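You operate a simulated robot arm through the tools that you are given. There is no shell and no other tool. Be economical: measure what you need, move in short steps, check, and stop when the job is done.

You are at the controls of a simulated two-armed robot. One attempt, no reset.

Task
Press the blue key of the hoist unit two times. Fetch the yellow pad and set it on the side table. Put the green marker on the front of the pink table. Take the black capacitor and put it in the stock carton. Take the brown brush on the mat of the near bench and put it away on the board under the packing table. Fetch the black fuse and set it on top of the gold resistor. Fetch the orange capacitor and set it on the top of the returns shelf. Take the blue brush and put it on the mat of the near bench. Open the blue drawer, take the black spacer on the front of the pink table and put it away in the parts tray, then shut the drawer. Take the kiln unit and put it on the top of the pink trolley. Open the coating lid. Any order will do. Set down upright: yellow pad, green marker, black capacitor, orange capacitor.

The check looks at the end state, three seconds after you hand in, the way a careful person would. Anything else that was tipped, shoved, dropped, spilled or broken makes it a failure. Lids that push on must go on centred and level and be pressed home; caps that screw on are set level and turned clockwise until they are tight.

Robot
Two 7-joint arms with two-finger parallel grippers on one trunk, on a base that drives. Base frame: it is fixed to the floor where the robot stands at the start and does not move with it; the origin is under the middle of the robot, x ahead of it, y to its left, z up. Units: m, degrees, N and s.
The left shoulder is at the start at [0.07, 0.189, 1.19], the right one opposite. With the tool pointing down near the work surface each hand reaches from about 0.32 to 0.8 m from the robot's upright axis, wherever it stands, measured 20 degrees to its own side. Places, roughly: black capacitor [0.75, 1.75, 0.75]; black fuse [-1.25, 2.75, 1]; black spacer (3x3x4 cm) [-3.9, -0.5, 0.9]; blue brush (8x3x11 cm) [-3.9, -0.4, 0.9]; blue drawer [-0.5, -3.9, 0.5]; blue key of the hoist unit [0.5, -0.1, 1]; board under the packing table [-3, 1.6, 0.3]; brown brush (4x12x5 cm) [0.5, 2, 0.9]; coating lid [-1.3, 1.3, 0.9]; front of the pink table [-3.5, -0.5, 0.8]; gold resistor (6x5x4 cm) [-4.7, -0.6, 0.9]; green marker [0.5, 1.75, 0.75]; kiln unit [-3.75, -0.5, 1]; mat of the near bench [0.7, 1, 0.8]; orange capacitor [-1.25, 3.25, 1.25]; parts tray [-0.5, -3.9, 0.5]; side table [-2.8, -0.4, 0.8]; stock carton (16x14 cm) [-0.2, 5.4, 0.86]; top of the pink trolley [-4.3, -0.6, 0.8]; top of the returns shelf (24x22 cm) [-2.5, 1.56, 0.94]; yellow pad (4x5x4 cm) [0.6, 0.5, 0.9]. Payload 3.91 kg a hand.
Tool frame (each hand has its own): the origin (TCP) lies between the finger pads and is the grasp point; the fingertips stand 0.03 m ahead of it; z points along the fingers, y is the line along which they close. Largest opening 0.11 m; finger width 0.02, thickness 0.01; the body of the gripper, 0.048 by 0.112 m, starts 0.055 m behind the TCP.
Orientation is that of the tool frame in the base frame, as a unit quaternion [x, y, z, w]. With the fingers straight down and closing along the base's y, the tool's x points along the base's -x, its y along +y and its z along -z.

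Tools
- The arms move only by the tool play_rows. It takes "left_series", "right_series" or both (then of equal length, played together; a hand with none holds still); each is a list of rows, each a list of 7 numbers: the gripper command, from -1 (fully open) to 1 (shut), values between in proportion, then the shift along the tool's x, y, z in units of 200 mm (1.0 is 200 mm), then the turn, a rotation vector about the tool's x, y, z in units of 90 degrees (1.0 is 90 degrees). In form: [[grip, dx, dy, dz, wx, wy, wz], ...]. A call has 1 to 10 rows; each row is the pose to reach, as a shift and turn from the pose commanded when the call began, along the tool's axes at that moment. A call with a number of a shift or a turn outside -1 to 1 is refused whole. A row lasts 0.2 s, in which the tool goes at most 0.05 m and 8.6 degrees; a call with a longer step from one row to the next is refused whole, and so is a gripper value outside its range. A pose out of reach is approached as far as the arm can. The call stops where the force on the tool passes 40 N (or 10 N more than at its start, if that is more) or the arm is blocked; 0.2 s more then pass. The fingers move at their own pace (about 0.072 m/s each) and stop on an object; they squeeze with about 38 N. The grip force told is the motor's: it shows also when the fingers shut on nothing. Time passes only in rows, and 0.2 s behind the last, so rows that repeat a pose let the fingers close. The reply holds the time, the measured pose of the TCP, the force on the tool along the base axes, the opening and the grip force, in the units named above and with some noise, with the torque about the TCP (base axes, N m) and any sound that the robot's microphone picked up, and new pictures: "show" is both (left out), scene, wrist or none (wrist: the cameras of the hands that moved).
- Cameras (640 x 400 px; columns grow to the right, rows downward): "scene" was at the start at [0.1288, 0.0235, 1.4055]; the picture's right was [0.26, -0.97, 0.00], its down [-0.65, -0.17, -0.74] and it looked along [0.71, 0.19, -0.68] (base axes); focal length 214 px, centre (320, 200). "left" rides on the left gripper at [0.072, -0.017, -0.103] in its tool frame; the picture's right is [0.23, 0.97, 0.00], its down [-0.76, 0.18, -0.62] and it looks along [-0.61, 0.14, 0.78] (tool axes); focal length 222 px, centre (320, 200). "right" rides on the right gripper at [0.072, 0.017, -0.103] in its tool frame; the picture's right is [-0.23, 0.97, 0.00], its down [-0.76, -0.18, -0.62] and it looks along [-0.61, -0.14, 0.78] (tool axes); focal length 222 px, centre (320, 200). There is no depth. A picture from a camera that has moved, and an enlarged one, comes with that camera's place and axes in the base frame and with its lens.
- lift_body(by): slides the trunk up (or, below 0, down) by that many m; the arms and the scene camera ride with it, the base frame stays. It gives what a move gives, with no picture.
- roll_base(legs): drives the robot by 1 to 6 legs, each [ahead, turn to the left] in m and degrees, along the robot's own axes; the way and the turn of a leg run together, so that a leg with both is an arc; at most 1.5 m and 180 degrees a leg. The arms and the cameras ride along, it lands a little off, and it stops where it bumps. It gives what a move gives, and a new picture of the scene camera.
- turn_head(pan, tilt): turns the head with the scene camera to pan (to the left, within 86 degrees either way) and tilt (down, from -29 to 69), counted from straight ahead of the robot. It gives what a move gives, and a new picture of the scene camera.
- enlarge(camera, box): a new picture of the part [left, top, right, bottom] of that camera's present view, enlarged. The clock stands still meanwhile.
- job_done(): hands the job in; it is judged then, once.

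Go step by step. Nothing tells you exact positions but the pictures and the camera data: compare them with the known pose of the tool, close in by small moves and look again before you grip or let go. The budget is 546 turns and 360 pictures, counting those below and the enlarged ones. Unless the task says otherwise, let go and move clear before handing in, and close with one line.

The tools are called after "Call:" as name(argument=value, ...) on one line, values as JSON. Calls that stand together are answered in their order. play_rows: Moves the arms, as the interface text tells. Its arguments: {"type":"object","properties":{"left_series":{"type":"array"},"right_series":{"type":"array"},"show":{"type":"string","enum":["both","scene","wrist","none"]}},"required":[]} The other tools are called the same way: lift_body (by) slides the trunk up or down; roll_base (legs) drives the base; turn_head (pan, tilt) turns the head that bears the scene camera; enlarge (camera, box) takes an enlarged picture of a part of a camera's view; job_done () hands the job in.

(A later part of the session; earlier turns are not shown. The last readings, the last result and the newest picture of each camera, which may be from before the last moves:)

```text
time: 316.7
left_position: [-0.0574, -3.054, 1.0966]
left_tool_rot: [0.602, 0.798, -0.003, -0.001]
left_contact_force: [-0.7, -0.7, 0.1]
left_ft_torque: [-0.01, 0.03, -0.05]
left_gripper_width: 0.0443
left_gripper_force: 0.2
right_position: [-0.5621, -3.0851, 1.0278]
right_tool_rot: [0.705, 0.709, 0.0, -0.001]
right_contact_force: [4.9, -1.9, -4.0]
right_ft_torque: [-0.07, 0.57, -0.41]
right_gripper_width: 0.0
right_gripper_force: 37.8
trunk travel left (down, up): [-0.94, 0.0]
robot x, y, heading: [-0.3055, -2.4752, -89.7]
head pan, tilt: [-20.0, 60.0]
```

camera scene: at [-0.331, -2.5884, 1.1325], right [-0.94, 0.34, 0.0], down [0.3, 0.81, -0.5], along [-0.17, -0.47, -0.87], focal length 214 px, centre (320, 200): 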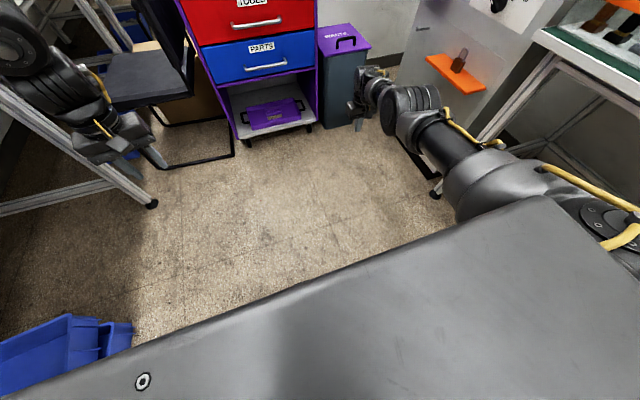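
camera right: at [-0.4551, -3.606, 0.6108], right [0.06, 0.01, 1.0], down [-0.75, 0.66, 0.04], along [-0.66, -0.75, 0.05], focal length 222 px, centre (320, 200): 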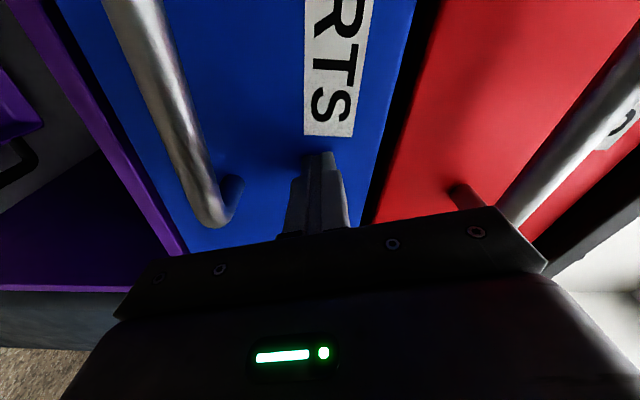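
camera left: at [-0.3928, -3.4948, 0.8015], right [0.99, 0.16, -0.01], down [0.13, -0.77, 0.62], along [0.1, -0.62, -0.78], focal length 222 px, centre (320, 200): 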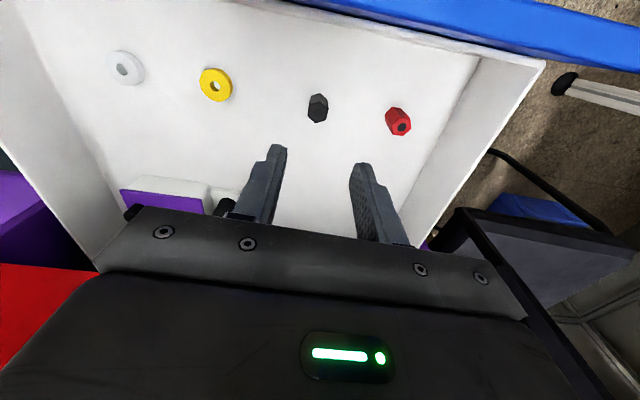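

Call:
turn_head(pan=-20, tilt=35)

```text
time: 317.6
left_position: [-0.0587, -3.0531, 1.0977]
left_tool_rot: [0.602, 0.799, -0.003, -0.001]
left_contact_force: [0.1, 0.0, 0.0]
left_ft_torque: [0.01, 0.01, 0.01]
left_gripper_width: 0.0438
left_gripper_force: 0.0
right_position: [-0.5627, -3.0854, 1.0262]
right_tool_rot: [0.705, 0.709, 0.0, 0.0]
right_contact_force: [5.0, -2.0, -3.4]
right_ft_torque: [-0.08, 0.61, -0.41]
right_gripper_width: 0.0
right_gripper_force: 37.6
trunk travel left (down, up): [-0.94, 0.0]
robot x, y, heading: [-0.3067, -2.4759, -90.2]
head pan, tilt: [-20.0, 35.0]
camera scene: at [-0.3384, -2.6091, 1.6567], right [-0.94, 0.34, 0.0], down [0.2, 0.54, -0.82], along [-0.28, -0.77, -0.57], focal length 214 px, centre (320, 200)
```

scene: 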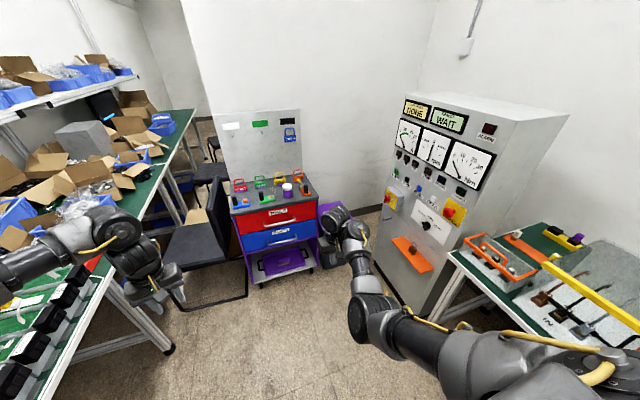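

Call:
roll_base(legs=[[-1.3, 0]])

Call:
play_rows(right_series=[[1, 0.1, -0.2, 0, 0, 0, 0], [1, 0.2, -0.4, 0, 0, 0, 0], [1, 0.3, -0.6, 0, 0, 0, 0], [1, 0.4, -0.8, 0, 0, 0, 0], [1, 0.5, -1.0, 0, 0, 0, 0]], show="none")

Call:
play_rows(right_series=[[1, 0.2, -0.15, 0, 0, 0, 0], [1, 0.4, -0.3, 0, 0, 0, 0], [1, 0.6, -0.45, 0, 0, 0, 0], [1, 0.8, -0.6, 0, 0, 0, 0], [1, 1.0, -0.7, 0, 0, 0, 0]], show="scene")

```text
time: 324.3
left_position: [-0.0576, -1.7243, 1.0971]
left_tool_rot: [0.601, 0.799, -0.002, -0.001]
left_contact_force: [0.5, -0.7, 0.1]
left_ft_torque: [0.0, 0.01, 0.02]
left_gripper_width: 0.0443
left_gripper_force: 0.2
right_position: [-0.5637, -1.7543, 1.027]
right_tool_rot: [0.705, 0.71, 0.0, 0.0]
right_contact_force: [4.6, -1.6, -3.3]
right_ft_torque: [-0.11, 0.6, -0.4]
right_gripper_width: 0.0001
right_gripper_force: 37.6
trunk travel left (down, up): [-0.94, 0.0]
robot x, y, heading: [-0.3066, -1.1501, -90.0]
head pan, tilt: [-20.0, 35.0]
camera scene: at [-0.339, -1.2783, 1.6567], right [-0.94, 0.34, 0.0], down [0.2, 0.54, -0.82], along [-0.28, -0.77, -0.57], focal length 214 px, centre (320, 200)
```

scene: 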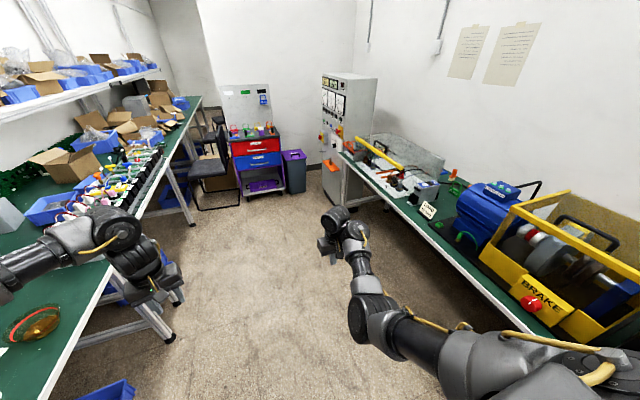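

```text
time: 324.6
left_position: [-0.0577, -1.7211, 1.098]
left_tool_rot: [0.601, 0.799, -0.004, -0.001]
left_contact_force: [0.1, -0.1, 0.1]
left_ft_torque: [-0.01, -0.02, -0.03]
left_gripper_width: 0.0442
left_gripper_force: 0.1
right_position: [-0.5675, -1.7526, 1.028]
right_tool_rot: [0.71, 0.704, -0.001, 0.004]
right_contact_force: [11.7, -4.9, -8.2]
right_ft_torque: [-0.04, 1.5, -0.95]
right_gripper_width: 0.0002
right_gripper_force: 37.8
trunk travel left (down, up): [-0.94, 0.0]
robot x, y, heading: [-0.3096, -1.1412, -89.7]
head pan, tilt: [-20.0, 35.0]
stopped in row 1 (right hand): the force on the tool passed its limit at 92 N (the readings are from after the stop); the commanded pose is now the measured one
```

```text
time: 324.8
left_position: [-0.0573, -1.7227, 1.0974]
left_tool_rot: [0.601, 0.799, -0.004, -0.002]
left_contact_force: [0.8, -0.5, -0.5]
left_ft_torque: [0.0, -0.02, -0.01]
left_gripper_width: 0.0439
left_gripper_force: 0.2
right_position: [-0.5694, -1.7508, 1.0294]
right_tool_rot: [0.717, 0.697, -0.002, 0.007]
right_contact_force: [16.3, -8.0, -12.7]
right_ft_torque: [-0.03, 2.17, -1.5]
right_gripper_width: 0.0001
right_gripper_force: 37.6
right hand out of reach, approached as far as the arm can: row 1
trunk travel left (down, up): [-0.94, 0.0]
robot x, y, heading: [-0.3089, -1.1425, -89.9]
head pan, tilt: [-20.0, 35.0]
stopped in row 1 (right hand): the force on the tool passed its limit at 133 N (the readings are from after the stop); the commanded pose is now the measured one
camera scene: at [-0.339, -1.2779, 1.6568], right [-0.94, 0.34, 0.0], down [0.2, 0.54, -0.82], along [-0.28, -0.77, -0.57], focal length 214 px, centre (320, 200)
```

scene: 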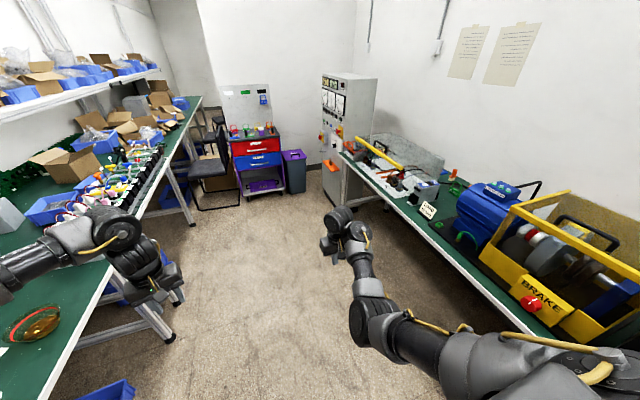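

The gripper presses against its own forearm; I move it down and forward, then swing outward while low.

Call:
play_rows(right_series=[[1, -0.1, -0.05, 0.1, 0, 0, 0], [1, -0.2, -0.1, 0.3, 0, 0, 0], [1, -0.3, -0.15, 0.5, 0, 0, 0], [1, -0.4, -0.2, 0.7, 0, 0, 0], [1, -0.4, -0.2, 0.9, 0, 0, 0]], show="none")

Call:
play_rows(right_series=[[1, 0, -0.2, 0, 0, 0, 0], [1, 0, -0.4, 0, 0, 0, 0], [1, 0, -0.6, 0, 0, 0, 0], [1, 0, -0.8, 0, 0, 0, 0], [1, 0.1, -1.0, 0, 0, 0, 0]], show="scene")

```text
time: 326.0
left_position: [-0.0588, -1.7203, 1.0984]
left_tool_rot: [0.601, 0.799, -0.003, -0.001]
left_contact_force: [-0.2, -0.2, 0.0]
left_ft_torque: [0.0, 0.0, 0.01]
left_gripper_width: 0.044
left_gripper_force: 0.1
right_position: [-0.6069, -1.8039, 0.8828]
right_tool_rot: [0.715, 0.699, -0.003, 0.007]
right_contact_force: [-0.6, 0.9, 0.0]
right_ft_torque: [0.0, 0.02, -0.02]
right_gripper_width: 0.0
right_gripper_force: 37.7
right hand out of reach, approached as far as the arm can: row 4, 5
trunk travel left (down, up): [-0.94, 0.0]
robot x, y, heading: [-0.309, -1.1454, -89.8]
head pan, tilt: [-20.0, 35.0]
```

```text
time: 327.2
left_position: [-0.0586, -1.7206, 1.0989]
left_tool_rot: [0.601, 0.799, -0.003, 0.0]
left_contact_force: [-0.9, 0.9, 0.5]
left_ft_torque: [0.0, 0.01, 0.0]
left_gripper_width: 0.044
left_gripper_force: 0.1
right_position: [-0.8105, -1.7579, 0.8856]
right_tool_rot: [0.714, 0.7, 0.0, 0.007]
right_contact_force: [0.6, -0.2, -0.2]
right_ft_torque: [-0.01, -0.01, 0.01]
right_gripper_width: 0.0
right_gripper_force: 37.7
right hand out of reach, approached as far as the arm can: row 2, 3, 4, 5
trunk travel left (down, up): [-0.94, 0.0]
robot x, y, heading: [-0.3092, -1.1428, -90.1]
head pan, tilt: [-20.0, 35.0]
camera scene: at [-0.3417, -1.2765, 1.6569], right [-0.94, 0.34, 0.0], down [0.2, 0.54, -0.82], along [-0.28, -0.77, -0.57], focal length 214 px, centre (320, 200)
```

scene: 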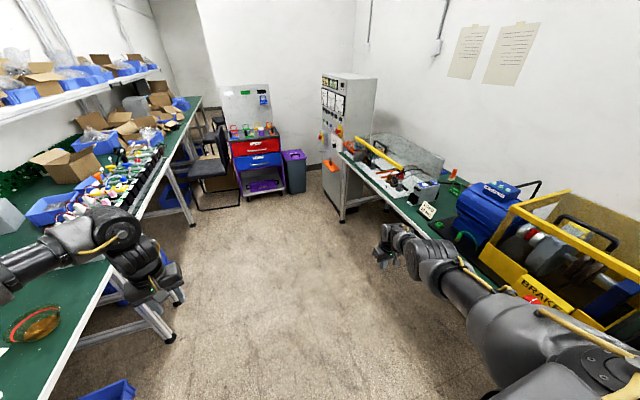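

Call:
play_rows(right_series=[[1, 0.2, -0.05, -0.05, 0, 0, 0], [1, 0.4, -0.1, -0.1, 0, 0, 0], [1, 0.6, -0.15, -0.15, 0, 0, 0], [1, 0.8, -0.2, -0.2, 0, 0, 0], [1, 1.0, -0.25, -0.25, 0, 0, 0]], show="scene")

```text
time: 328.4
left_position: [-0.059, -1.7196, 1.0986]
left_tool_rot: [0.601, 0.799, -0.003, -0.001]
left_contact_force: [0.0, 0.8, 0.1]
left_ft_torque: [-0.03, -0.03, 0.03]
left_gripper_width: 0.0441
left_gripper_force: 0.0
right_position: [-0.8569, -1.5491, 0.9383]
right_tool_rot: [0.714, 0.7, -0.002, 0.007]
right_contact_force: [-0.6, -0.6, -0.1]
right_ft_torque: [-0.02, 0.02, 0.01]
right_gripper_width: 0.0003
right_gripper_force: 38.0
trunk travel left (down, up): [-0.94, 0.0]
robot x, y, heading: [-0.306, -1.1439, -89.9]
head pan, tilt: [-20.0, 35.0]
camera scene: at [-0.3405, -1.2739, 1.6571], right [-0.94, 0.34, 0.0], down [0.2, 0.54, -0.82], along [-0.28, -0.77, -0.57], focal length 214 px, centre (320, 200)
```

scene: 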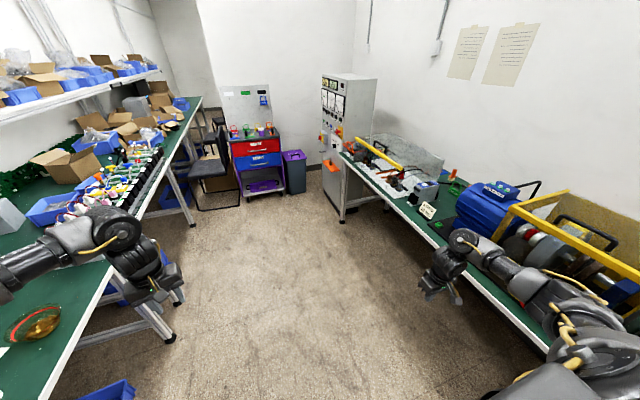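

Call:
play_rows(right_series=[[1, -0.1, 0.18, -0.1, 0, 0, 0], [1, -0.2, 0.36, -0.2, 0, 0, 0], [1, -0.3, 0.54, -0.3, 0, 0, 0], [1, -0.4, 0.72, -0.4, 0, 0, 0], [1, -0.5, 0.9, -0.5, 0, 0, 0]], show="none")

Call:
play_rows(right_series=[[1, -0.12, 0.18, -0.05, 0, 0, 0], [1, -0.24, 0.36, -0.1, 0, 0, 0], [1, -0.36, 0.54, -0.15, 0, 0, 0], [1, -0.4, 0.65, -0.15, 0, 0, 0]], show="scene")

```text
time: 329.6
left_position: [-0.0567, -1.7241, 1.0961]
left_tool_rot: [0.601, 0.799, -0.004, -0.003]
left_contact_force: [0.4, -0.1, 0.0]
left_ft_torque: [0.03, -0.02, 0.02]
left_gripper_width: 0.0439
left_gripper_force: 0.1
right_position: [-0.6777, -1.6573, 1.0408]
right_tool_rot: [0.715, 0.7, -0.002, 0.006]
right_contact_force: [0.1, -0.4, 0.6]
right_ft_torque: [-0.02, 0.0, 0.02]
right_gripper_width: 0.0
right_gripper_force: 37.5
trunk travel left (down, up): [-0.94, 0.0]
robot x, y, heading: [-0.3049, -1.145, -90.1]
head pan, tilt: [-20.0, 35.0]
```

```text
time: 330.6
left_position: [-0.0568, -1.7226, 1.097]
left_tool_rot: [0.601, 0.799, -0.004, -0.001]
left_contact_force: [0.0, -1.3, -0.1]
left_ft_torque: [-0.01, 0.01, 0.02]
left_gripper_width: 0.044
left_gripper_force: 0.1
right_position: [-0.5474, -1.7406, 1.071]
right_tool_rot: [0.715, 0.699, -0.002, 0.006]
right_contact_force: [-0.1, 0.0, 0.7]
right_ft_torque: [-0.02, 0.02, -0.02]
right_gripper_width: 0.0
right_gripper_force: 37.5
trunk travel left (down, up): [-0.94, 0.0]
robot x, y, heading: [-0.3068, -1.1428, -90.0]
head pan, tilt: [-20.0, 35.0]
camera scene: at [-0.3386, -1.2779, 1.6568], right [-0.94, 0.34, 0.0], down [0.2, 0.54, -0.82], along [-0.28, -0.77, -0.57], focal length 214 px, centre (320, 200)
```

scene: 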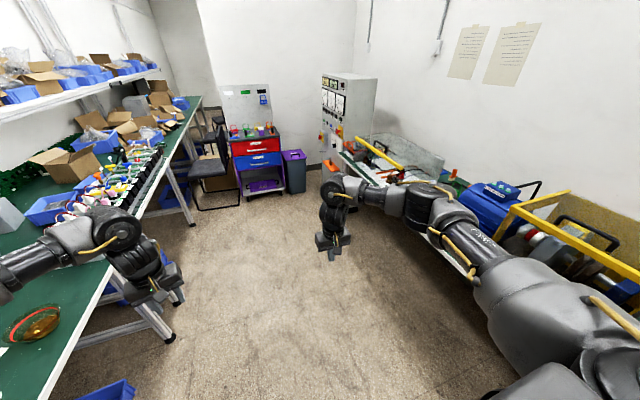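

Both arms are in good shape. I turn around and drive north to the brown brush on the near bench.

Call:
roll_base(legs=[[0, -90], [0, -90], [1.45, 0], [1.45, 0], [0, -90]])

Call:
turn_head(pan=20, tilt=45)

```text
time: 356.0
left_position: [0.1874, 2.0551, 1.0972]
left_tool_rot: [-0.177, 0.984, -0.003, 0.002]
left_contact_force: [-0.1, -0.1, 0.0]
left_ft_torque: [0.04, -0.01, 0.02]
left_gripper_width: 0.0441
left_gripper_force: 0.1
right_position: [0.24, 1.5679, 1.0709]
right_tool_rot: [-0.025, 1.0, 0.003, 0.007]
right_contact_force: [-0.1, -0.5, -0.1]
right_ft_torque: [0.0, 0.01, -0.02]
right_gripper_width: 0.0
right_gripper_force: 37.5
trunk travel left (down, up): [-0.94, 0.0]
robot x, y, heading: [-0.3709, 1.7659, 4.3]
head pan, tilt: [-20.0, 35.0]
camera scene: at [-0.2378, 1.7455, 1.6568], right [-0.27, -0.96, 0.0], down [-0.55, 0.16, -0.82], along [0.79, -0.22, -0.57], focal length 214 px, centre (320, 200)
```

scene: 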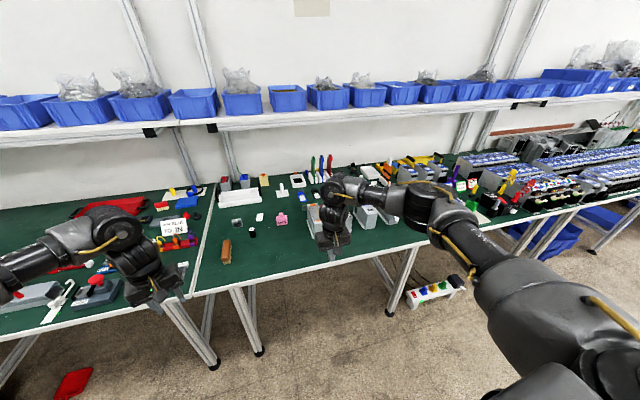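

```text
time: 357.1
left_position: [0.1867, 2.0557, 1.0973]
left_tool_rot: [-0.176, 0.984, -0.003, 0.002]
left_contact_force: [0.6, 0.7, 0.9]
left_ft_torque: [0.01, 0.0, 0.0]
left_gripper_width: 0.0442
left_gripper_force: 0.0
right_position: [0.2395, 1.5679, 1.0712]
right_tool_rot: [-0.026, 1.0, 0.004, 0.008]
right_contact_force: [0.4, 0.1, 0.2]
right_ft_torque: [-0.04, 0.02, 0.04]
right_gripper_width: 0.0001
right_gripper_force: 38.1
trunk travel left (down, up): [-0.94, 0.0]
robot x, y, heading: [-0.3721, 1.7648, 4.2]
head pan, tilt: [20.0, 45.0]
camera scene: at [-0.2483, 1.8023, 1.642], right [0.41, -0.91, 0.0], down [-0.65, -0.29, -0.71], along [0.65, 0.29, -0.71], focal length 214 px, centre (320, 200)
```

scene: 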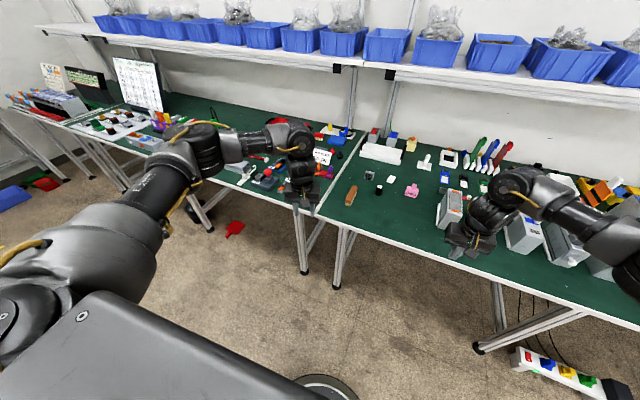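

Call:
roll_base(legs=[[0, -9], [0.34, 0]])

Call:
enlarge(camera="left", box=[0, 0, 640, 400])

```text
time: 359.9
left_position: [0.5597, 1.9387, 1.0996]
left_tool_rot: [-0.1, 0.995, -0.002, 0.002]
left_contact_force: [-0.1, -0.6, 0.4]
left_ft_torque: [-0.02, -0.06, -0.01]
left_gripper_width: 0.0439
left_gripper_force: 0.1
right_position: [0.5374, 1.448, 1.0723]
right_tool_rot: [0.052, 0.999, 0.003, 0.008]
right_contact_force: [-0.2, 0.0, 0.0]
right_ft_torque: [-0.02, -0.01, 0.01]
right_gripper_width: 0.0
right_gripper_force: 37.7
trunk travel left (down, up): [-0.94, 0.0]
robot x, y, heading: [-0.0322, 1.7382, -4.5]
head pan, tilt: [20.0, 45.0]
camera scene: at [0.0899, 1.7556, 1.6423], right [0.26, -0.96, 0.0], down [-0.68, -0.19, -0.71], along [0.68, 0.19, -0.71], focal length 214 px, centre (320, 200)
```

scene: 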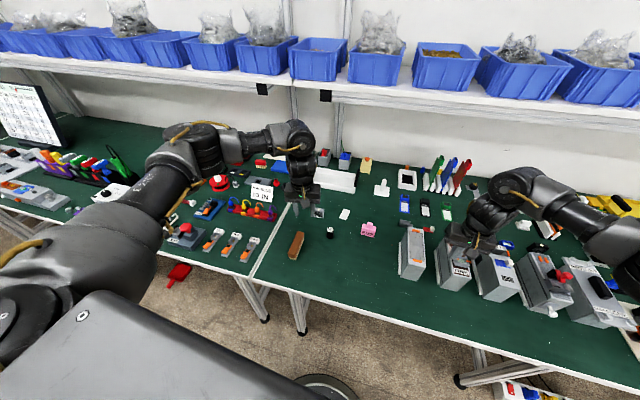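

```text
1.00 times, centred on (320, 200) of left (not enlarged: the box is as wide or as high as the picture)
camera zoom: at [0.4916, 1.9077, 1.202], right [-0.41, 0.91, -0.01], down [0.71, 0.33, 0.62], along [0.57, 0.25, -0.78], focal length 222 px, centre (320, 200)
```

zoom: 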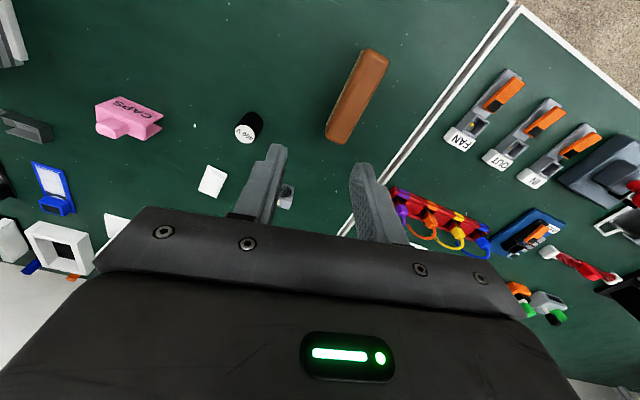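

Call:
play_rows(left_series=[[-0.3, 0.02, 0.1, 0.05, 0, 0, 0.04], [-0.3, 0.02, 0.2, 0.2, 0, 0, 0.077], [-0.3, 0.02, 0.2, 0.4, 0, 0, 0.077], [-0.3, 0.02, 0.2, 0.6, 0, 0, 0.077], [-0.3, 0.02, 0.2, 0.75, 0, 0, 0.077]], show="wrist")

```text
time: 361.1
left_position: [0.5492, 1.9756, 0.9461]
left_tool_rot: [-0.039, 0.999, -0.004, 0.001]
left_contact_force: [0.4, -0.4, -0.5]
left_ft_torque: [-0.02, 0.02, 0.02]
left_gripper_width: 0.0717
left_gripper_force: 0.1
right_position: [0.5376, 1.4485, 1.0714]
right_tool_rot: [0.053, 0.999, 0.002, 0.007]
right_contact_force: [-1.0, -0.6, -0.7]
right_ft_torque: [-0.01, 0.03, 0.01]
right_gripper_width: 0.0
right_gripper_force: 37.8
trunk travel left (down, up): [-0.94, 0.0]
robot x, y, heading: [-0.033, 1.7373, -4.7]
head pan, tilt: [20.0, 45.0]
camera left: at [0.4784, 1.9537, 1.0497], right [-0.3, 0.95, -0.01], down [0.74, 0.24, 0.62], along [0.6, 0.18, -0.78], focal length 222 px, centre (320, 200)
```

left: 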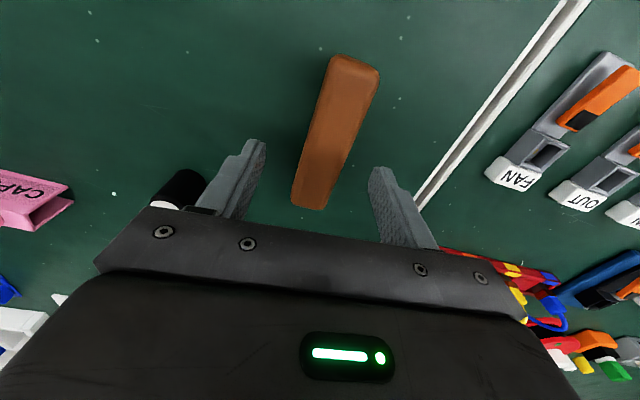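

Call:
play_rows(left_series=[[-0.3, 0, 0.02, 0.15, 0, 0, 0], [-0.3, 0, 0.02, 0.25, 0, 0, 0], [-0.3, 0, 0.02, 0.305, 0, 0, 0], [1, 0, 0.02, 0.305, 0, 0, 0], [1, 0, 0.02, 0.305, 0, 0, 0], [1, 0, 0.02, 0.305, 0, 0, 0]], show="wrist")

```text
time: 362.5
left_position: [0.5507, 1.9784, 0.8847]
left_tool_rot: [-0.038, 0.999, -0.004, 0.0]
left_contact_force: [0.9, 0.3, 0.3]
left_ft_torque: [0.0, -0.05, -0.03]
left_gripper_width: 0.0341
left_gripper_force: 38.0
right_position: [0.5391, 1.4468, 1.0715]
right_tool_rot: [0.052, 0.999, 0.003, 0.006]
right_contact_force: [-0.9, 0.2, -0.8]
right_ft_torque: [0.01, 0.02, -0.02]
right_gripper_width: 0.0
right_gripper_force: 38.4
trunk travel left (down, up): [-0.94, 0.0]
robot x, y, heading: [-0.0359, 1.7336, -4.6]
head pan, tilt: [20.0, 45.0]
camera left: at [0.4794, 1.956, 0.9883], right [-0.3, 0.95, -0.01], down [0.74, 0.24, 0.62], along [0.6, 0.18, -0.78], focal length 222 px, centre (320, 200)
```

left: 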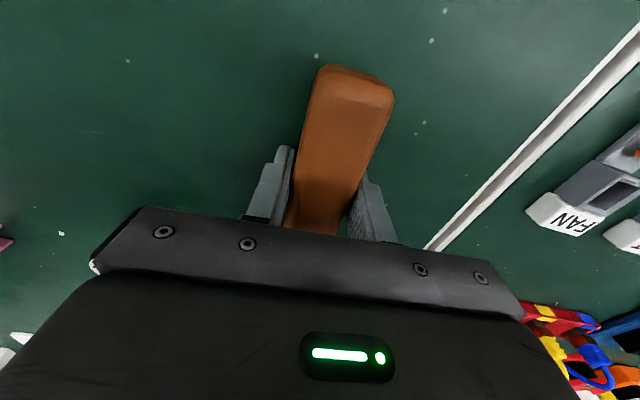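

Call:
play_rows(left_series=[[1, 0, 0, -0.2, 0, 0, 0], [1, 0, 0, -0.4, 0, 0, 0], [1, 0, 0, -0.6, 0, 0, 0], [1, 0, 0, -0.8, 0, 0, 0], [1, 0, 0, -1.0, 0, 0, 0]], show="none")

Call:
roll_base(legs=[[0, 33]])

Call:
enlarge(camera="right", box=[0, 0, 640, 400])

```text
time: 363.7
left_position: [0.5459, 1.9802, 1.0845]
left_tool_rot: [-0.039, 0.999, -0.002, 0.001]
left_contact_force: [-0.3, -0.1, -0.4]
left_ft_torque: [-0.03, -0.04, -0.01]
left_gripper_width: 0.0338
left_gripper_force: 37.8
right_position: [0.5382, 1.4463, 1.0706]
right_tool_rot: [0.053, 0.999, 0.005, 0.007]
right_contact_force: [0.0, -1.1, 0.0]
right_ft_torque: [-0.01, -0.01, 0.02]
right_gripper_width: 0.0
right_gripper_force: 38.0
trunk travel left (down, up): [-0.94, 0.0]
robot x, y, heading: [-0.0339, 1.7356, -4.7]
head pan, tilt: [20.0, 45.0]
```

```text
time: 365.7
left_position: [0.3217, 2.2561, 1.0847]
left_tool_rot: [-0.32, 0.948, -0.004, 0.002]
left_contact_force: [-0.4, 0.0, -1.9]
left_ft_torque: [0.02, 0.01, 0.0]
left_gripper_width: 0.0333
left_gripper_force: 37.9
right_position: [0.6043, 1.8056, 1.0699]
right_tool_rot: [-0.233, 0.972, 0.005, 0.005]
right_contact_force: [-0.3, -0.3, 1.1]
right_ft_torque: [-0.01, 0.0, -0.01]
right_gripper_width: 0.0
right_gripper_force: 37.8
trunk travel left (down, up): [-0.94, 0.0]
robot x, y, heading: [-0.0347, 1.7355, 28.1]
head pan, tilt: [20.0, 45.0]
camera scene: at [0.0632, 1.8211, 1.642], right [0.75, -0.67, 0.0], down [-0.47, -0.53, -0.71], along [0.47, 0.53, -0.71], focal length 214 px, centre (320, 200)
```

scene: 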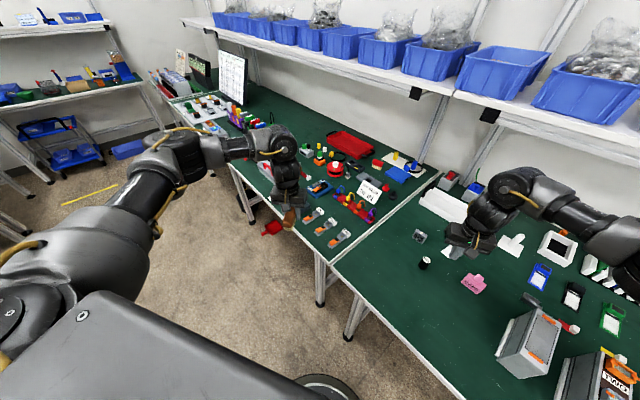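

```text
1.00 times, centred on (320, 200) of right (not enlarged: the box is as wide or as high as the picture)
camera zoom: at [0.5315, 1.7864, 1.1739], right [-0.24, 0.97, 0.01], down [0.75, 0.18, 0.63], along [0.61, 0.16, -0.78], focal length 222 px, centre (320, 200)
```

zoom: 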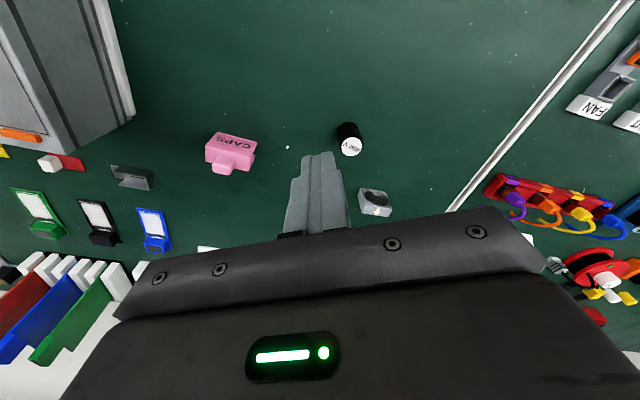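

Call:
play_rows(right_series=[[-0.09, -0.15, 0.08, 0, 0, 0, 0], [-0.09, -0.307, 0.152, 0, 0, 0, 0], [-0.09, -0.307, 0.152, 0.2, 0, 0, 0], [-0.09, -0.307, 0.152, 0.4, 0, 0, 0], [-0.09, -0.307, 0.152, 0.55, 0, 0, 0]], show="wrist")

```text
time: 366.9
left_position: [0.3199, 2.2611, 1.0837]
left_tool_rot: [-0.32, 0.947, -0.004, 0.003]
left_contact_force: [0.4, -0.2, -1.4]
left_ft_torque: [-0.05, 0.02, 0.02]
left_gripper_width: 0.0331
left_gripper_force: 38.3
right_position: [0.6432, 1.866, 0.9624]
right_tool_rot: [-0.233, 0.972, 0.004, 0.007]
right_contact_force: [-0.1, 0.7, -0.6]
right_ft_torque: [-0.05, 0.03, 0.0]
right_gripper_width: 0.0599
right_gripper_force: 0.1
trunk travel left (down, up): [-0.94, 0.0]
robot x, y, heading: [-0.0337, 1.7363, 28.3]
head pan, tilt: [20.0, 45.0]
camera right: at [0.571, 1.8472, 1.066], right [-0.24, 0.97, 0.01], down [0.75, 0.18, 0.63], along [0.61, 0.16, -0.77], focal length 222 px, centre (320, 200)
```

right: 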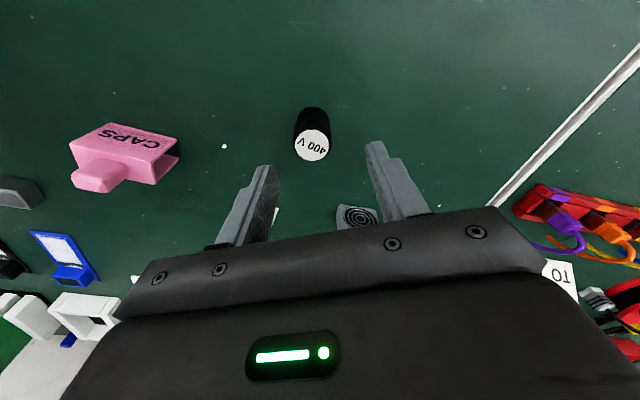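

Call:
play_rows(right_series=[[-0.09, -0.016, -0.025, 0.15, 0, 0, 0], [-0.09, -0.016, -0.025, 0.3, 0, 0, 0], [-0.09, -0.016, -0.025, 0.39, 0, 0, 0], [1, -0.016, -0.025, 0.39, 0, 0, 0], [1, -0.016, -0.025, 0.39, 0, 0, 0], [1, -0.016, -0.025, 0.39, 0, 0, 0]], show="wrist")

```text
time: 368.3
left_position: [0.3213, 2.2558, 1.0859]
left_tool_rot: [-0.32, 0.947, -0.003, 0.003]
left_contact_force: [-0.4, 0.3, -0.3]
left_ft_torque: [-0.03, 0.01, 0.03]
left_gripper_width: 0.0335
left_gripper_force: 37.4
right_position: [0.639, 1.859, 0.9014]
right_tool_rot: [-0.231, 0.973, 0.006, 0.009]
right_contact_force: [11.2, -2.6, 24.0]
right_ft_torque: [-0.15, -0.62, -0.02]
right_gripper_width: 0.0305
right_gripper_force: 37.6
right hand out of reach, approached as far as the arm can: row 2, 3, 4, 5, 6
trunk travel left (down, up): [-0.94, 0.0]
robot x, y, heading: [-0.0304, 1.7339, 28.5]
head pan, tilt: [20.0, 45.0]
camera right: at [0.5655, 1.8406, 1.0031], right [-0.24, 0.97, 0.01], down [0.75, 0.18, 0.64], along [0.62, 0.16, -0.77], focal length 222 px, centre (320, 200)
```

right: 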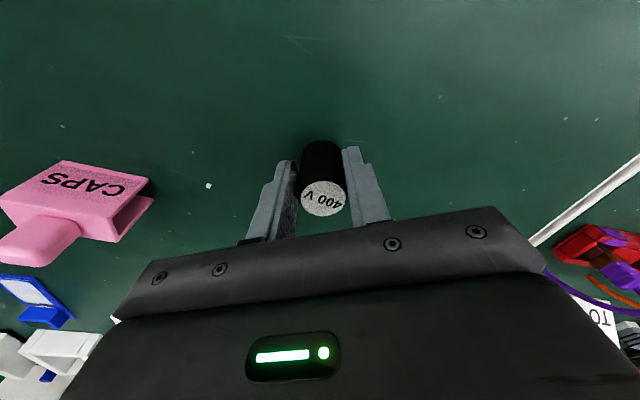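

Call:
play_rows(right_series=[[1, 0.02, 0, -0.1, 0, 0, 0], [1, 0.05, 0, -0.3, 0, 0, 0], [1, 0.1, 0, -0.5, 0, 0, 0], [1, 0.15, 0, -0.7, 0, 0, 0], [1, 0.2, 0, -0.9, 0, 0, 0]], show="wrist")

```text
time: 369.5
left_position: [0.3215, 2.2568, 1.0856]
left_tool_rot: [-0.319, 0.948, -0.003, 0.003]
left_contact_force: [-0.3, 0.2, -0.4]
left_ft_torque: [0.04, -0.01, -0.05]
left_gripper_width: 0.0332
left_gripper_force: 37.7
right_position: [0.5988, 1.8384, 1.075]
right_tool_rot: [-0.233, 0.973, 0.005, 0.006]
right_contact_force: [0.2, -0.8, -0.3]
right_ft_torque: [-0.02, -0.03, 0.02]
right_gripper_width: 0.0307
right_gripper_force: 38.7
trunk travel left (down, up): [-0.94, 0.0]
robot x, y, heading: [-0.0346, 1.7352, 28.1]
head pan, tilt: [20.0, 45.0]
camera right: at [0.5267, 1.8208, 1.1792], right [-0.24, 0.97, 0.01], down [0.75, 0.18, 0.63], along [0.61, 0.16, -0.77], focal length 222 px, centre (320, 200)
```

right: 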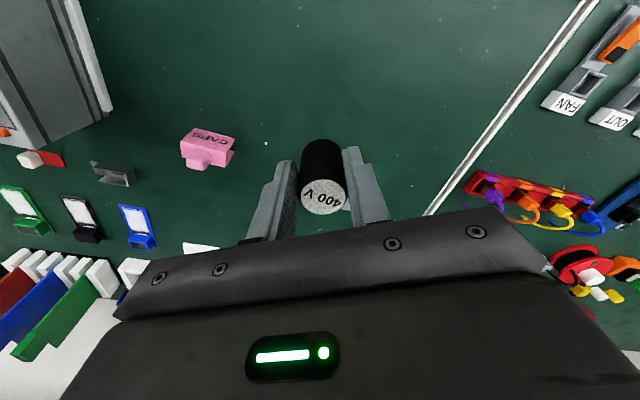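

The capacitor is held upright. I drive north toward the stock carton.

Call:
roll_base(legs=[[0, 70], [1.2, 0], [1.0, 0], [0, -8]])

Call:
turn_head(pan=0, tilt=30)

```text
time: 384.1
left_position: [-0.6725, 4.4589, 1.0842]
left_tool_rot: [0.764, -0.645, 0.003, -0.005]
left_contact_force: [0.7, 0.4, -1.4]
left_ft_torque: [0.03, -0.02, 0.02]
left_gripper_width: 0.0334
left_gripper_force: 37.7
right_position: [-0.1733, 4.5134, 1.0752]
right_tool_rot: [-0.703, 0.711, 0.006, 0.003]
right_contact_force: [-0.1, 0.4, 0.1]
right_ft_torque: [-0.01, -0.02, -0.01]
right_gripper_width: 0.0304
right_gripper_force: 38.2
trunk travel left (down, up): [-0.94, 0.0]
robot x, y, heading: [-0.3729, 3.901, 90.7]
head pan, tilt: [20.0, 45.0]
camera scene: at [-0.409, 4.0296, 1.642], right [0.94, 0.35, 0.0], down [0.25, -0.66, -0.71], along [-0.25, 0.66, -0.71], focal length 214 px, centre (320, 200)
```

scene: 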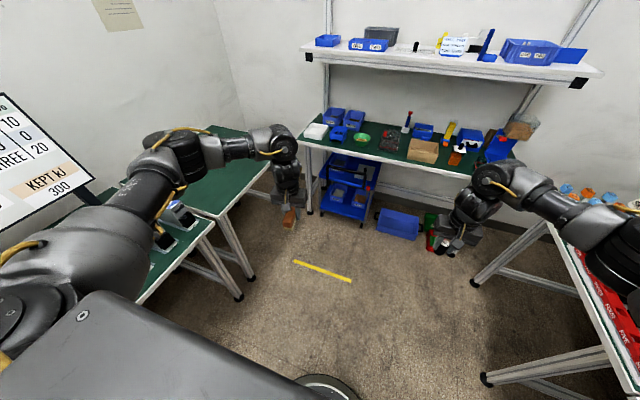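

```text
time: 384.9
left_position: [-0.6671, 4.46, 1.0847]
left_tool_rot: [0.765, -0.644, 0.0, -0.003]
left_contact_force: [0.1, -0.2, -1.6]
left_ft_torque: [-0.02, 0.01, -0.01]
left_gripper_width: 0.0333
left_gripper_force: 37.6
right_position: [-0.1684, 4.514, 1.0736]
right_tool_rot: [-0.702, 0.712, 0.007, 0.001]
right_contact_force: [0.2, -0.6, 0.2]
right_ft_torque: [-0.02, 0.04, -0.01]
right_gripper_width: 0.0306
right_gripper_force: 37.7
trunk travel left (down, up): [-0.94, 0.0]
robot x, y, heading: [-0.3702, 3.9041, 90.6]
head pan, tilt: [0.0, 30.0]
camera scene: at [-0.3741, 4.0452, 1.6645], right [1.0, 0.01, 0.0], down [0.0, -0.5, -0.87], along [-0.01, 0.87, -0.5], focal length 214 px, centre (320, 200)
```

scene: 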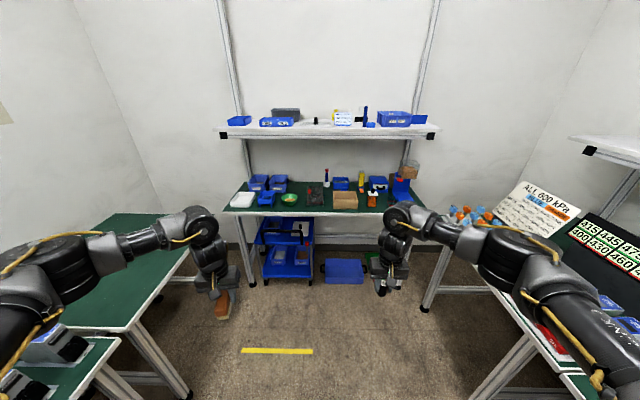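

Call:
enlarge(camera="scene", box=[220, 150, 440, 290])

```text
2.86 times, centred on (330, 220) of scene
camera zoom: at [-0.3741, 4.0452, 1.6645], right [1.0, 0.01, 0.0], down [0.0, -0.5, -0.87], along [-0.01, 0.87, -0.5], focal length 613 px, centre (291, 143)
```

zoom: 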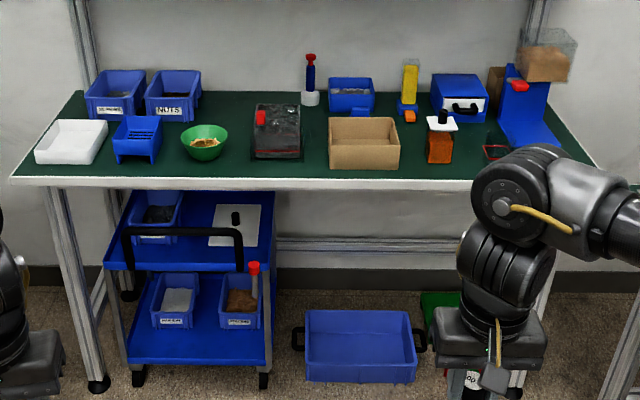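

Call:
roll_base(legs=[[0.87, 0]])

Call:
enlarge(camera="right", box=[0, 0, 640, 400])

```text
time: 389.4
left_position: [-0.6897, 5.316, 1.0852]
left_tool_rot: [0.769, -0.64, 0.002, -0.003]
left_contact_force: [0.8, -0.1, -0.8]
left_ft_torque: [0.0, 0.02, 0.01]
left_gripper_width: 0.0335
left_gripper_force: 38.0
right_position: [-0.1908, 5.3748, 1.075]
right_tool_rot: [0.707, -0.707, -0.007, -0.002]
right_contact_force: [-0.4, -0.4, -0.6]
right_ft_torque: [-0.04, -0.02, 0.0]
right_gripper_width: 0.0305
right_gripper_force: 38.1
trunk travel left (down, up): [-0.94, 0.0]
robot x, y, heading: [-0.3866, 4.7653, 91.4]
head pan, tilt: [0.0, 30.0]
camera scene: at [-0.3917, 4.904, 1.6645], right [1.0, 0.02, 0.0], down [0.01, -0.5, -0.87], along [-0.02, 0.87, -0.5], focal length 214 px, centre (320, 200)
```

scene: 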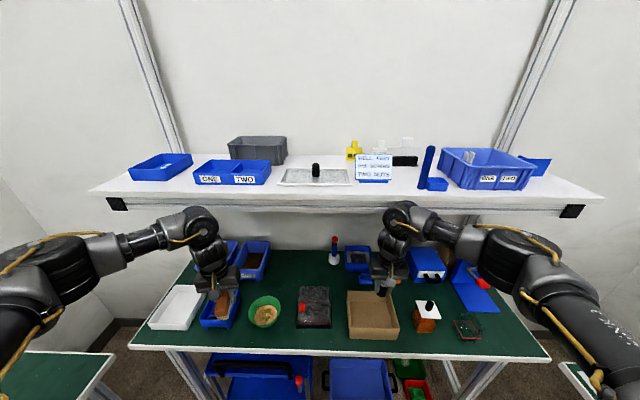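

```text
1.00 times, centred on (320, 200) of right (not enlarged: the box is as wide or as high as the picture)
camera zoom: at [-0.2069, 5.302, 1.1781], right [-0.97, 0.23, 0.01], down [0.18, 0.75, 0.63], along [0.14, 0.62, -0.78], focal length 222 px, centre (320, 200)
```

zoom: 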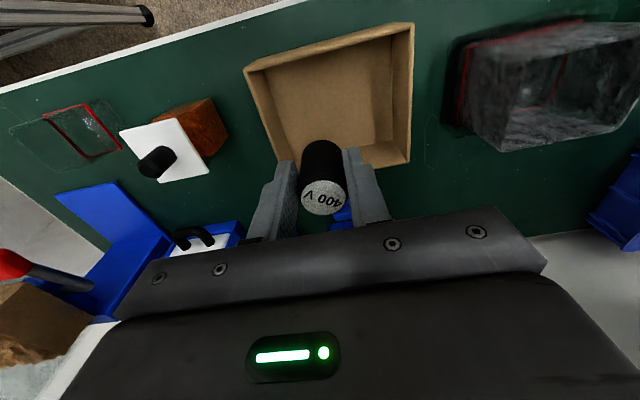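

Call:
play_rows(right_series=[[1, -0.125, 0.085, 0, 0, 0, 0], [1, -0.125, 0.085, 0.2, 0, 0, 0], [1, -0.125, 0.085, 0.4, 0, 0, 0], [1, -0.125, 0.085, 0.6, 0, 0, 0], [1, -0.125, 0.085, 0.72, 0, 0, 0]], show="wrist")

```text
time: 390.6
left_position: [-0.6931, 5.3118, 1.0856]
left_tool_rot: [0.769, -0.639, 0.0, -0.006]
left_contact_force: [-0.6, 0.9, -1.8]
left_ft_torque: [-0.05, 0.0, -0.01]
left_gripper_width: 0.0332
left_gripper_force: 38.3
right_position: [-0.2116, 5.4081, 0.9306]
right_tool_rot: [0.708, -0.706, -0.007, -0.004]
right_contact_force: [-0.1, 0.4, -1.5]
right_ft_torque: [-0.06, 0.01, 0.0]
right_gripper_width: 0.0304
right_gripper_force: 38.2
trunk travel left (down, up): [-0.94, 0.0]
robot x, y, heading: [-0.3844, 4.7627, 91.1]
head pan, tilt: [0.0, 30.0]
camera right: at [-0.2277, 5.3351, 1.0338], right [-0.97, 0.22, 0.01], down [0.18, 0.75, 0.63], along [0.14, 0.62, -0.77], focal length 222 px, centre (320, 200)
```

right: 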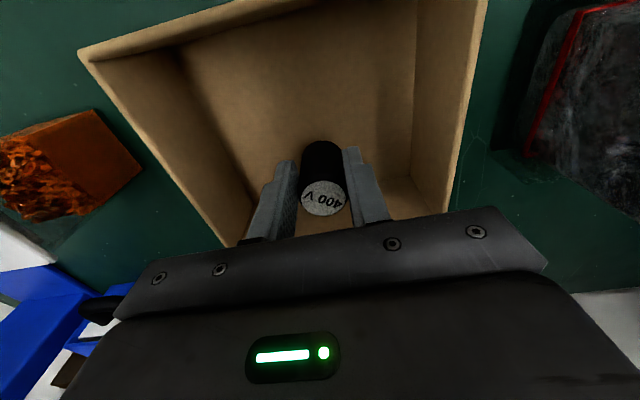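

Call:
play_rows(right_series=[[1, 0, 0, 0.04, 0, 0, 0], [1, 0, 0, 0.08, 0, 0, 0], [1, 0, 0, 0.1, 0, 0, 0], [1, 0, 0, 0.12, 0, 0, 0], [1, 0, 0, 0.14, 0, 0, 0], [1, 0, 0, 0.16, 0, 0, 0], [1, 0, 0, 0.18, 0, 0, 0]], show="wrist")

```text
time: 391.9
left_position: [-0.6896, 5.3153, 1.0852]
left_tool_rot: [0.769, -0.64, 0.001, -0.004]
left_contact_force: [-0.2, 0.6, -1.3]
left_ft_torque: [0.0, 0.03, 0.02]
left_gripper_width: 0.0333
left_gripper_force: 38.0
right_position: [-0.2095, 5.401, 0.9071]
right_tool_rot: [0.709, -0.705, -0.006, -0.001]
right_contact_force: [0.7, -2.8, 9.5]
right_ft_torque: [-0.03, -0.1, -0.02]
right_gripper_width: 0.0305
right_gripper_force: 38.1
trunk travel left (down, up): [-0.94, 0.0]
robot x, y, heading: [-0.3879, 4.7624, 91.4]
head pan, tilt: [0.0, 30.0]
stopped in row 6 (right hand): the force on the tool passed its limit at 41 N (the readings are from after the stop); the commanded pose is now the measured one
camera right: at [-0.2251, 5.3287, 1.0102], right [-0.97, 0.22, 0.01], down [0.18, 0.76, 0.63], along [0.13, 0.62, -0.78], focal length 222 px, centre (320, 200)
```

right: 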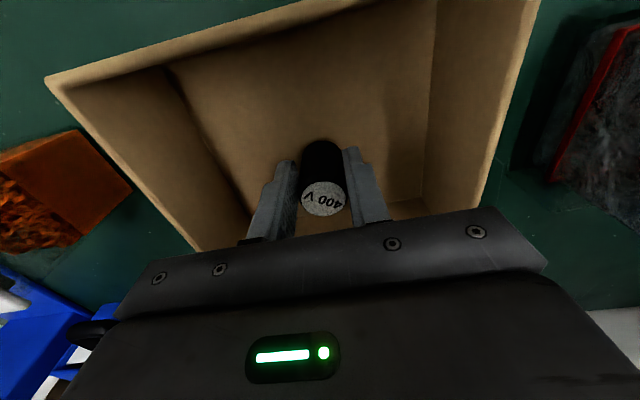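

The capacitor stands on the carton floor. I release gently and rise.

Call:
play_rows(right_series=[[0.25, 0, 0, 0, 0, 0, 0], [0.2, 0, 0, 0, 0, 0, 0], [0.2, 0, 0, -0.1, 0, 0, 0], [0.2, 0, 0, -0.3, 0, 0, 0], [0.2, 0, 0, -0.5, 0, 0, 0], [0.2, 0, 0, -0.7, 0, 0, 0], [0.2, 0, 0, -0.85, 0, 0, 0]], show="wrist")

```text
time: 393.7
left_position: [-0.6889, 5.3202, 1.0855]
left_tool_rot: [0.769, -0.64, 0.002, -0.001]
left_contact_force: [0.0, -0.8, -0.7]
left_ft_torque: [0.01, -0.06, 0.01]
left_gripper_width: 0.0334
left_gripper_force: 37.9
right_position: [-0.1927, 5.3673, 1.0205]
right_tool_rot: [-0.702, 0.711, -0.033, -0.03]
right_contact_force: [-2.3, -0.6, 2.8]
right_ft_torque: [-0.01, -0.13, 0.03]
right_gripper_width: 0.0442
right_gripper_force: 0.1
trunk travel left (down, up): [-0.94, 0.0]
robot x, y, heading: [-0.3853, 4.7652, 90.8]
head pan, tilt: [0.0, 30.0]
stopped in row 7 (right hand): the arm was blocked; the commanded pose is now the measured one
camera right: at [-0.2115, 5.3054, 1.1305], right [-0.97, 0.24, -0.02], down [0.19, 0.81, 0.55], along [0.15, 0.53, -0.83], focal length 222 px, centre (320, 200)
```

right: 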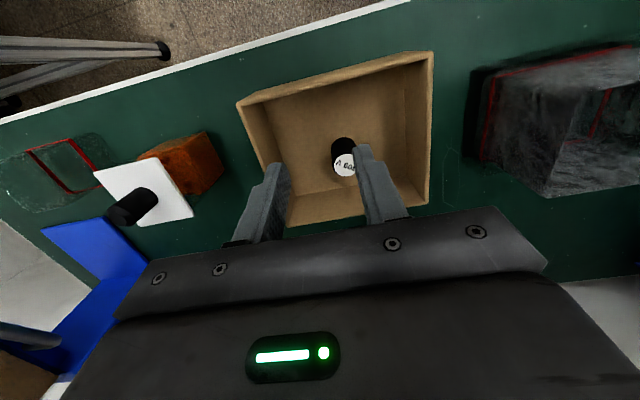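

The wrist grazes the shelf above; I lower slightly and back straight out.

Call:
play_rows(right_series=[[0.2, 0.05, 0, 0.1, 0, 0, 0], [0.2, 0.1, 0, 0.12, 0, 0, 0]], show="none")

Call:
roll_base(legs=[[-0.5, 0]])

Call:
enlarge(camera="scene", box=[240, 100, 480, 260])

```text
time: 394.3
left_position: [-0.688, 5.3184, 1.0853]
left_tool_rot: [0.768, -0.641, 0.001, -0.002]
left_contact_force: [-0.2, 1.2, -0.4]
left_ft_torque: [-0.03, 0.04, 0.01]
left_gripper_width: 0.0332
left_gripper_force: 38.2
right_position: [-0.1993, 5.3464, 1.0072]
right_tool_rot: [-0.705, 0.708, -0.025, -0.026]
right_contact_force: [-0.2, -0.8, -0.7]
right_ft_torque: [0.0, 0.01, 0.01]
right_gripper_width: 0.0443
right_gripper_force: 0.0
trunk travel left (down, up): [-0.94, 0.0]
robot x, y, heading: [-0.3873, 4.7647, 91.0]
head pan, tilt: [0.0, 30.0]
```

```text
time: 397.2
left_position: [-0.6802, 4.8276, 1.085]
left_tool_rot: [0.766, -0.643, 0.002, -0.003]
left_contact_force: [0.0, 0.5, -0.8]
left_ft_torque: [-0.01, -0.01, 0.01]
left_gripper_width: 0.0335
left_gripper_force: 38.7
right_position: [-0.1911, 4.8519, 1.0048]
right_tool_rot: [-0.703, 0.71, -0.027, -0.025]
right_contact_force: [0.2, -0.1, 0.4]
right_ft_torque: [-0.02, 0.0, -0.01]
right_gripper_width: 0.0441
right_gripper_force: 0.1
trunk travel left (down, up): [-0.94, 0.0]
robot x, y, heading: [-0.3822, 4.2713, 90.6]
head pan, tilt: [0.0, 30.0]
camera scene: at [-0.3832, 4.4139, 1.6644], right [1.0, 0.01, 0.0], down [0.0, -0.5, -0.87], along [-0.01, 0.87, -0.5], focal length 214 px, centre (320, 200)
```

scene: 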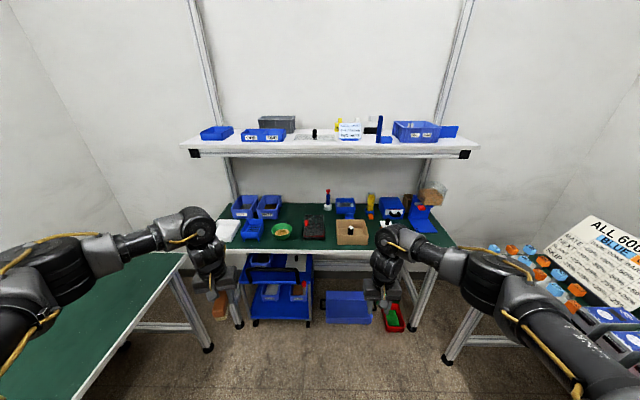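

```text
2.50 times, centred on (360, 180) of scene
camera zoom: at [-0.3832, 4.4139, 1.6644], right [1.0, 0.01, 0.0], down [0.0, -0.5, -0.87], along [-0.01, 0.87, -0.5], focal length 536 px, centre (220, 250)
```

zoom: 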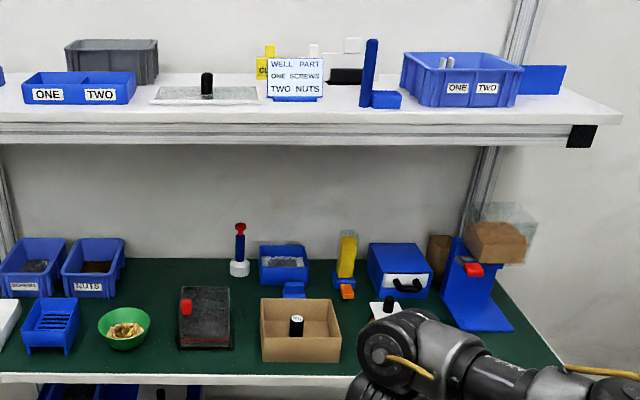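

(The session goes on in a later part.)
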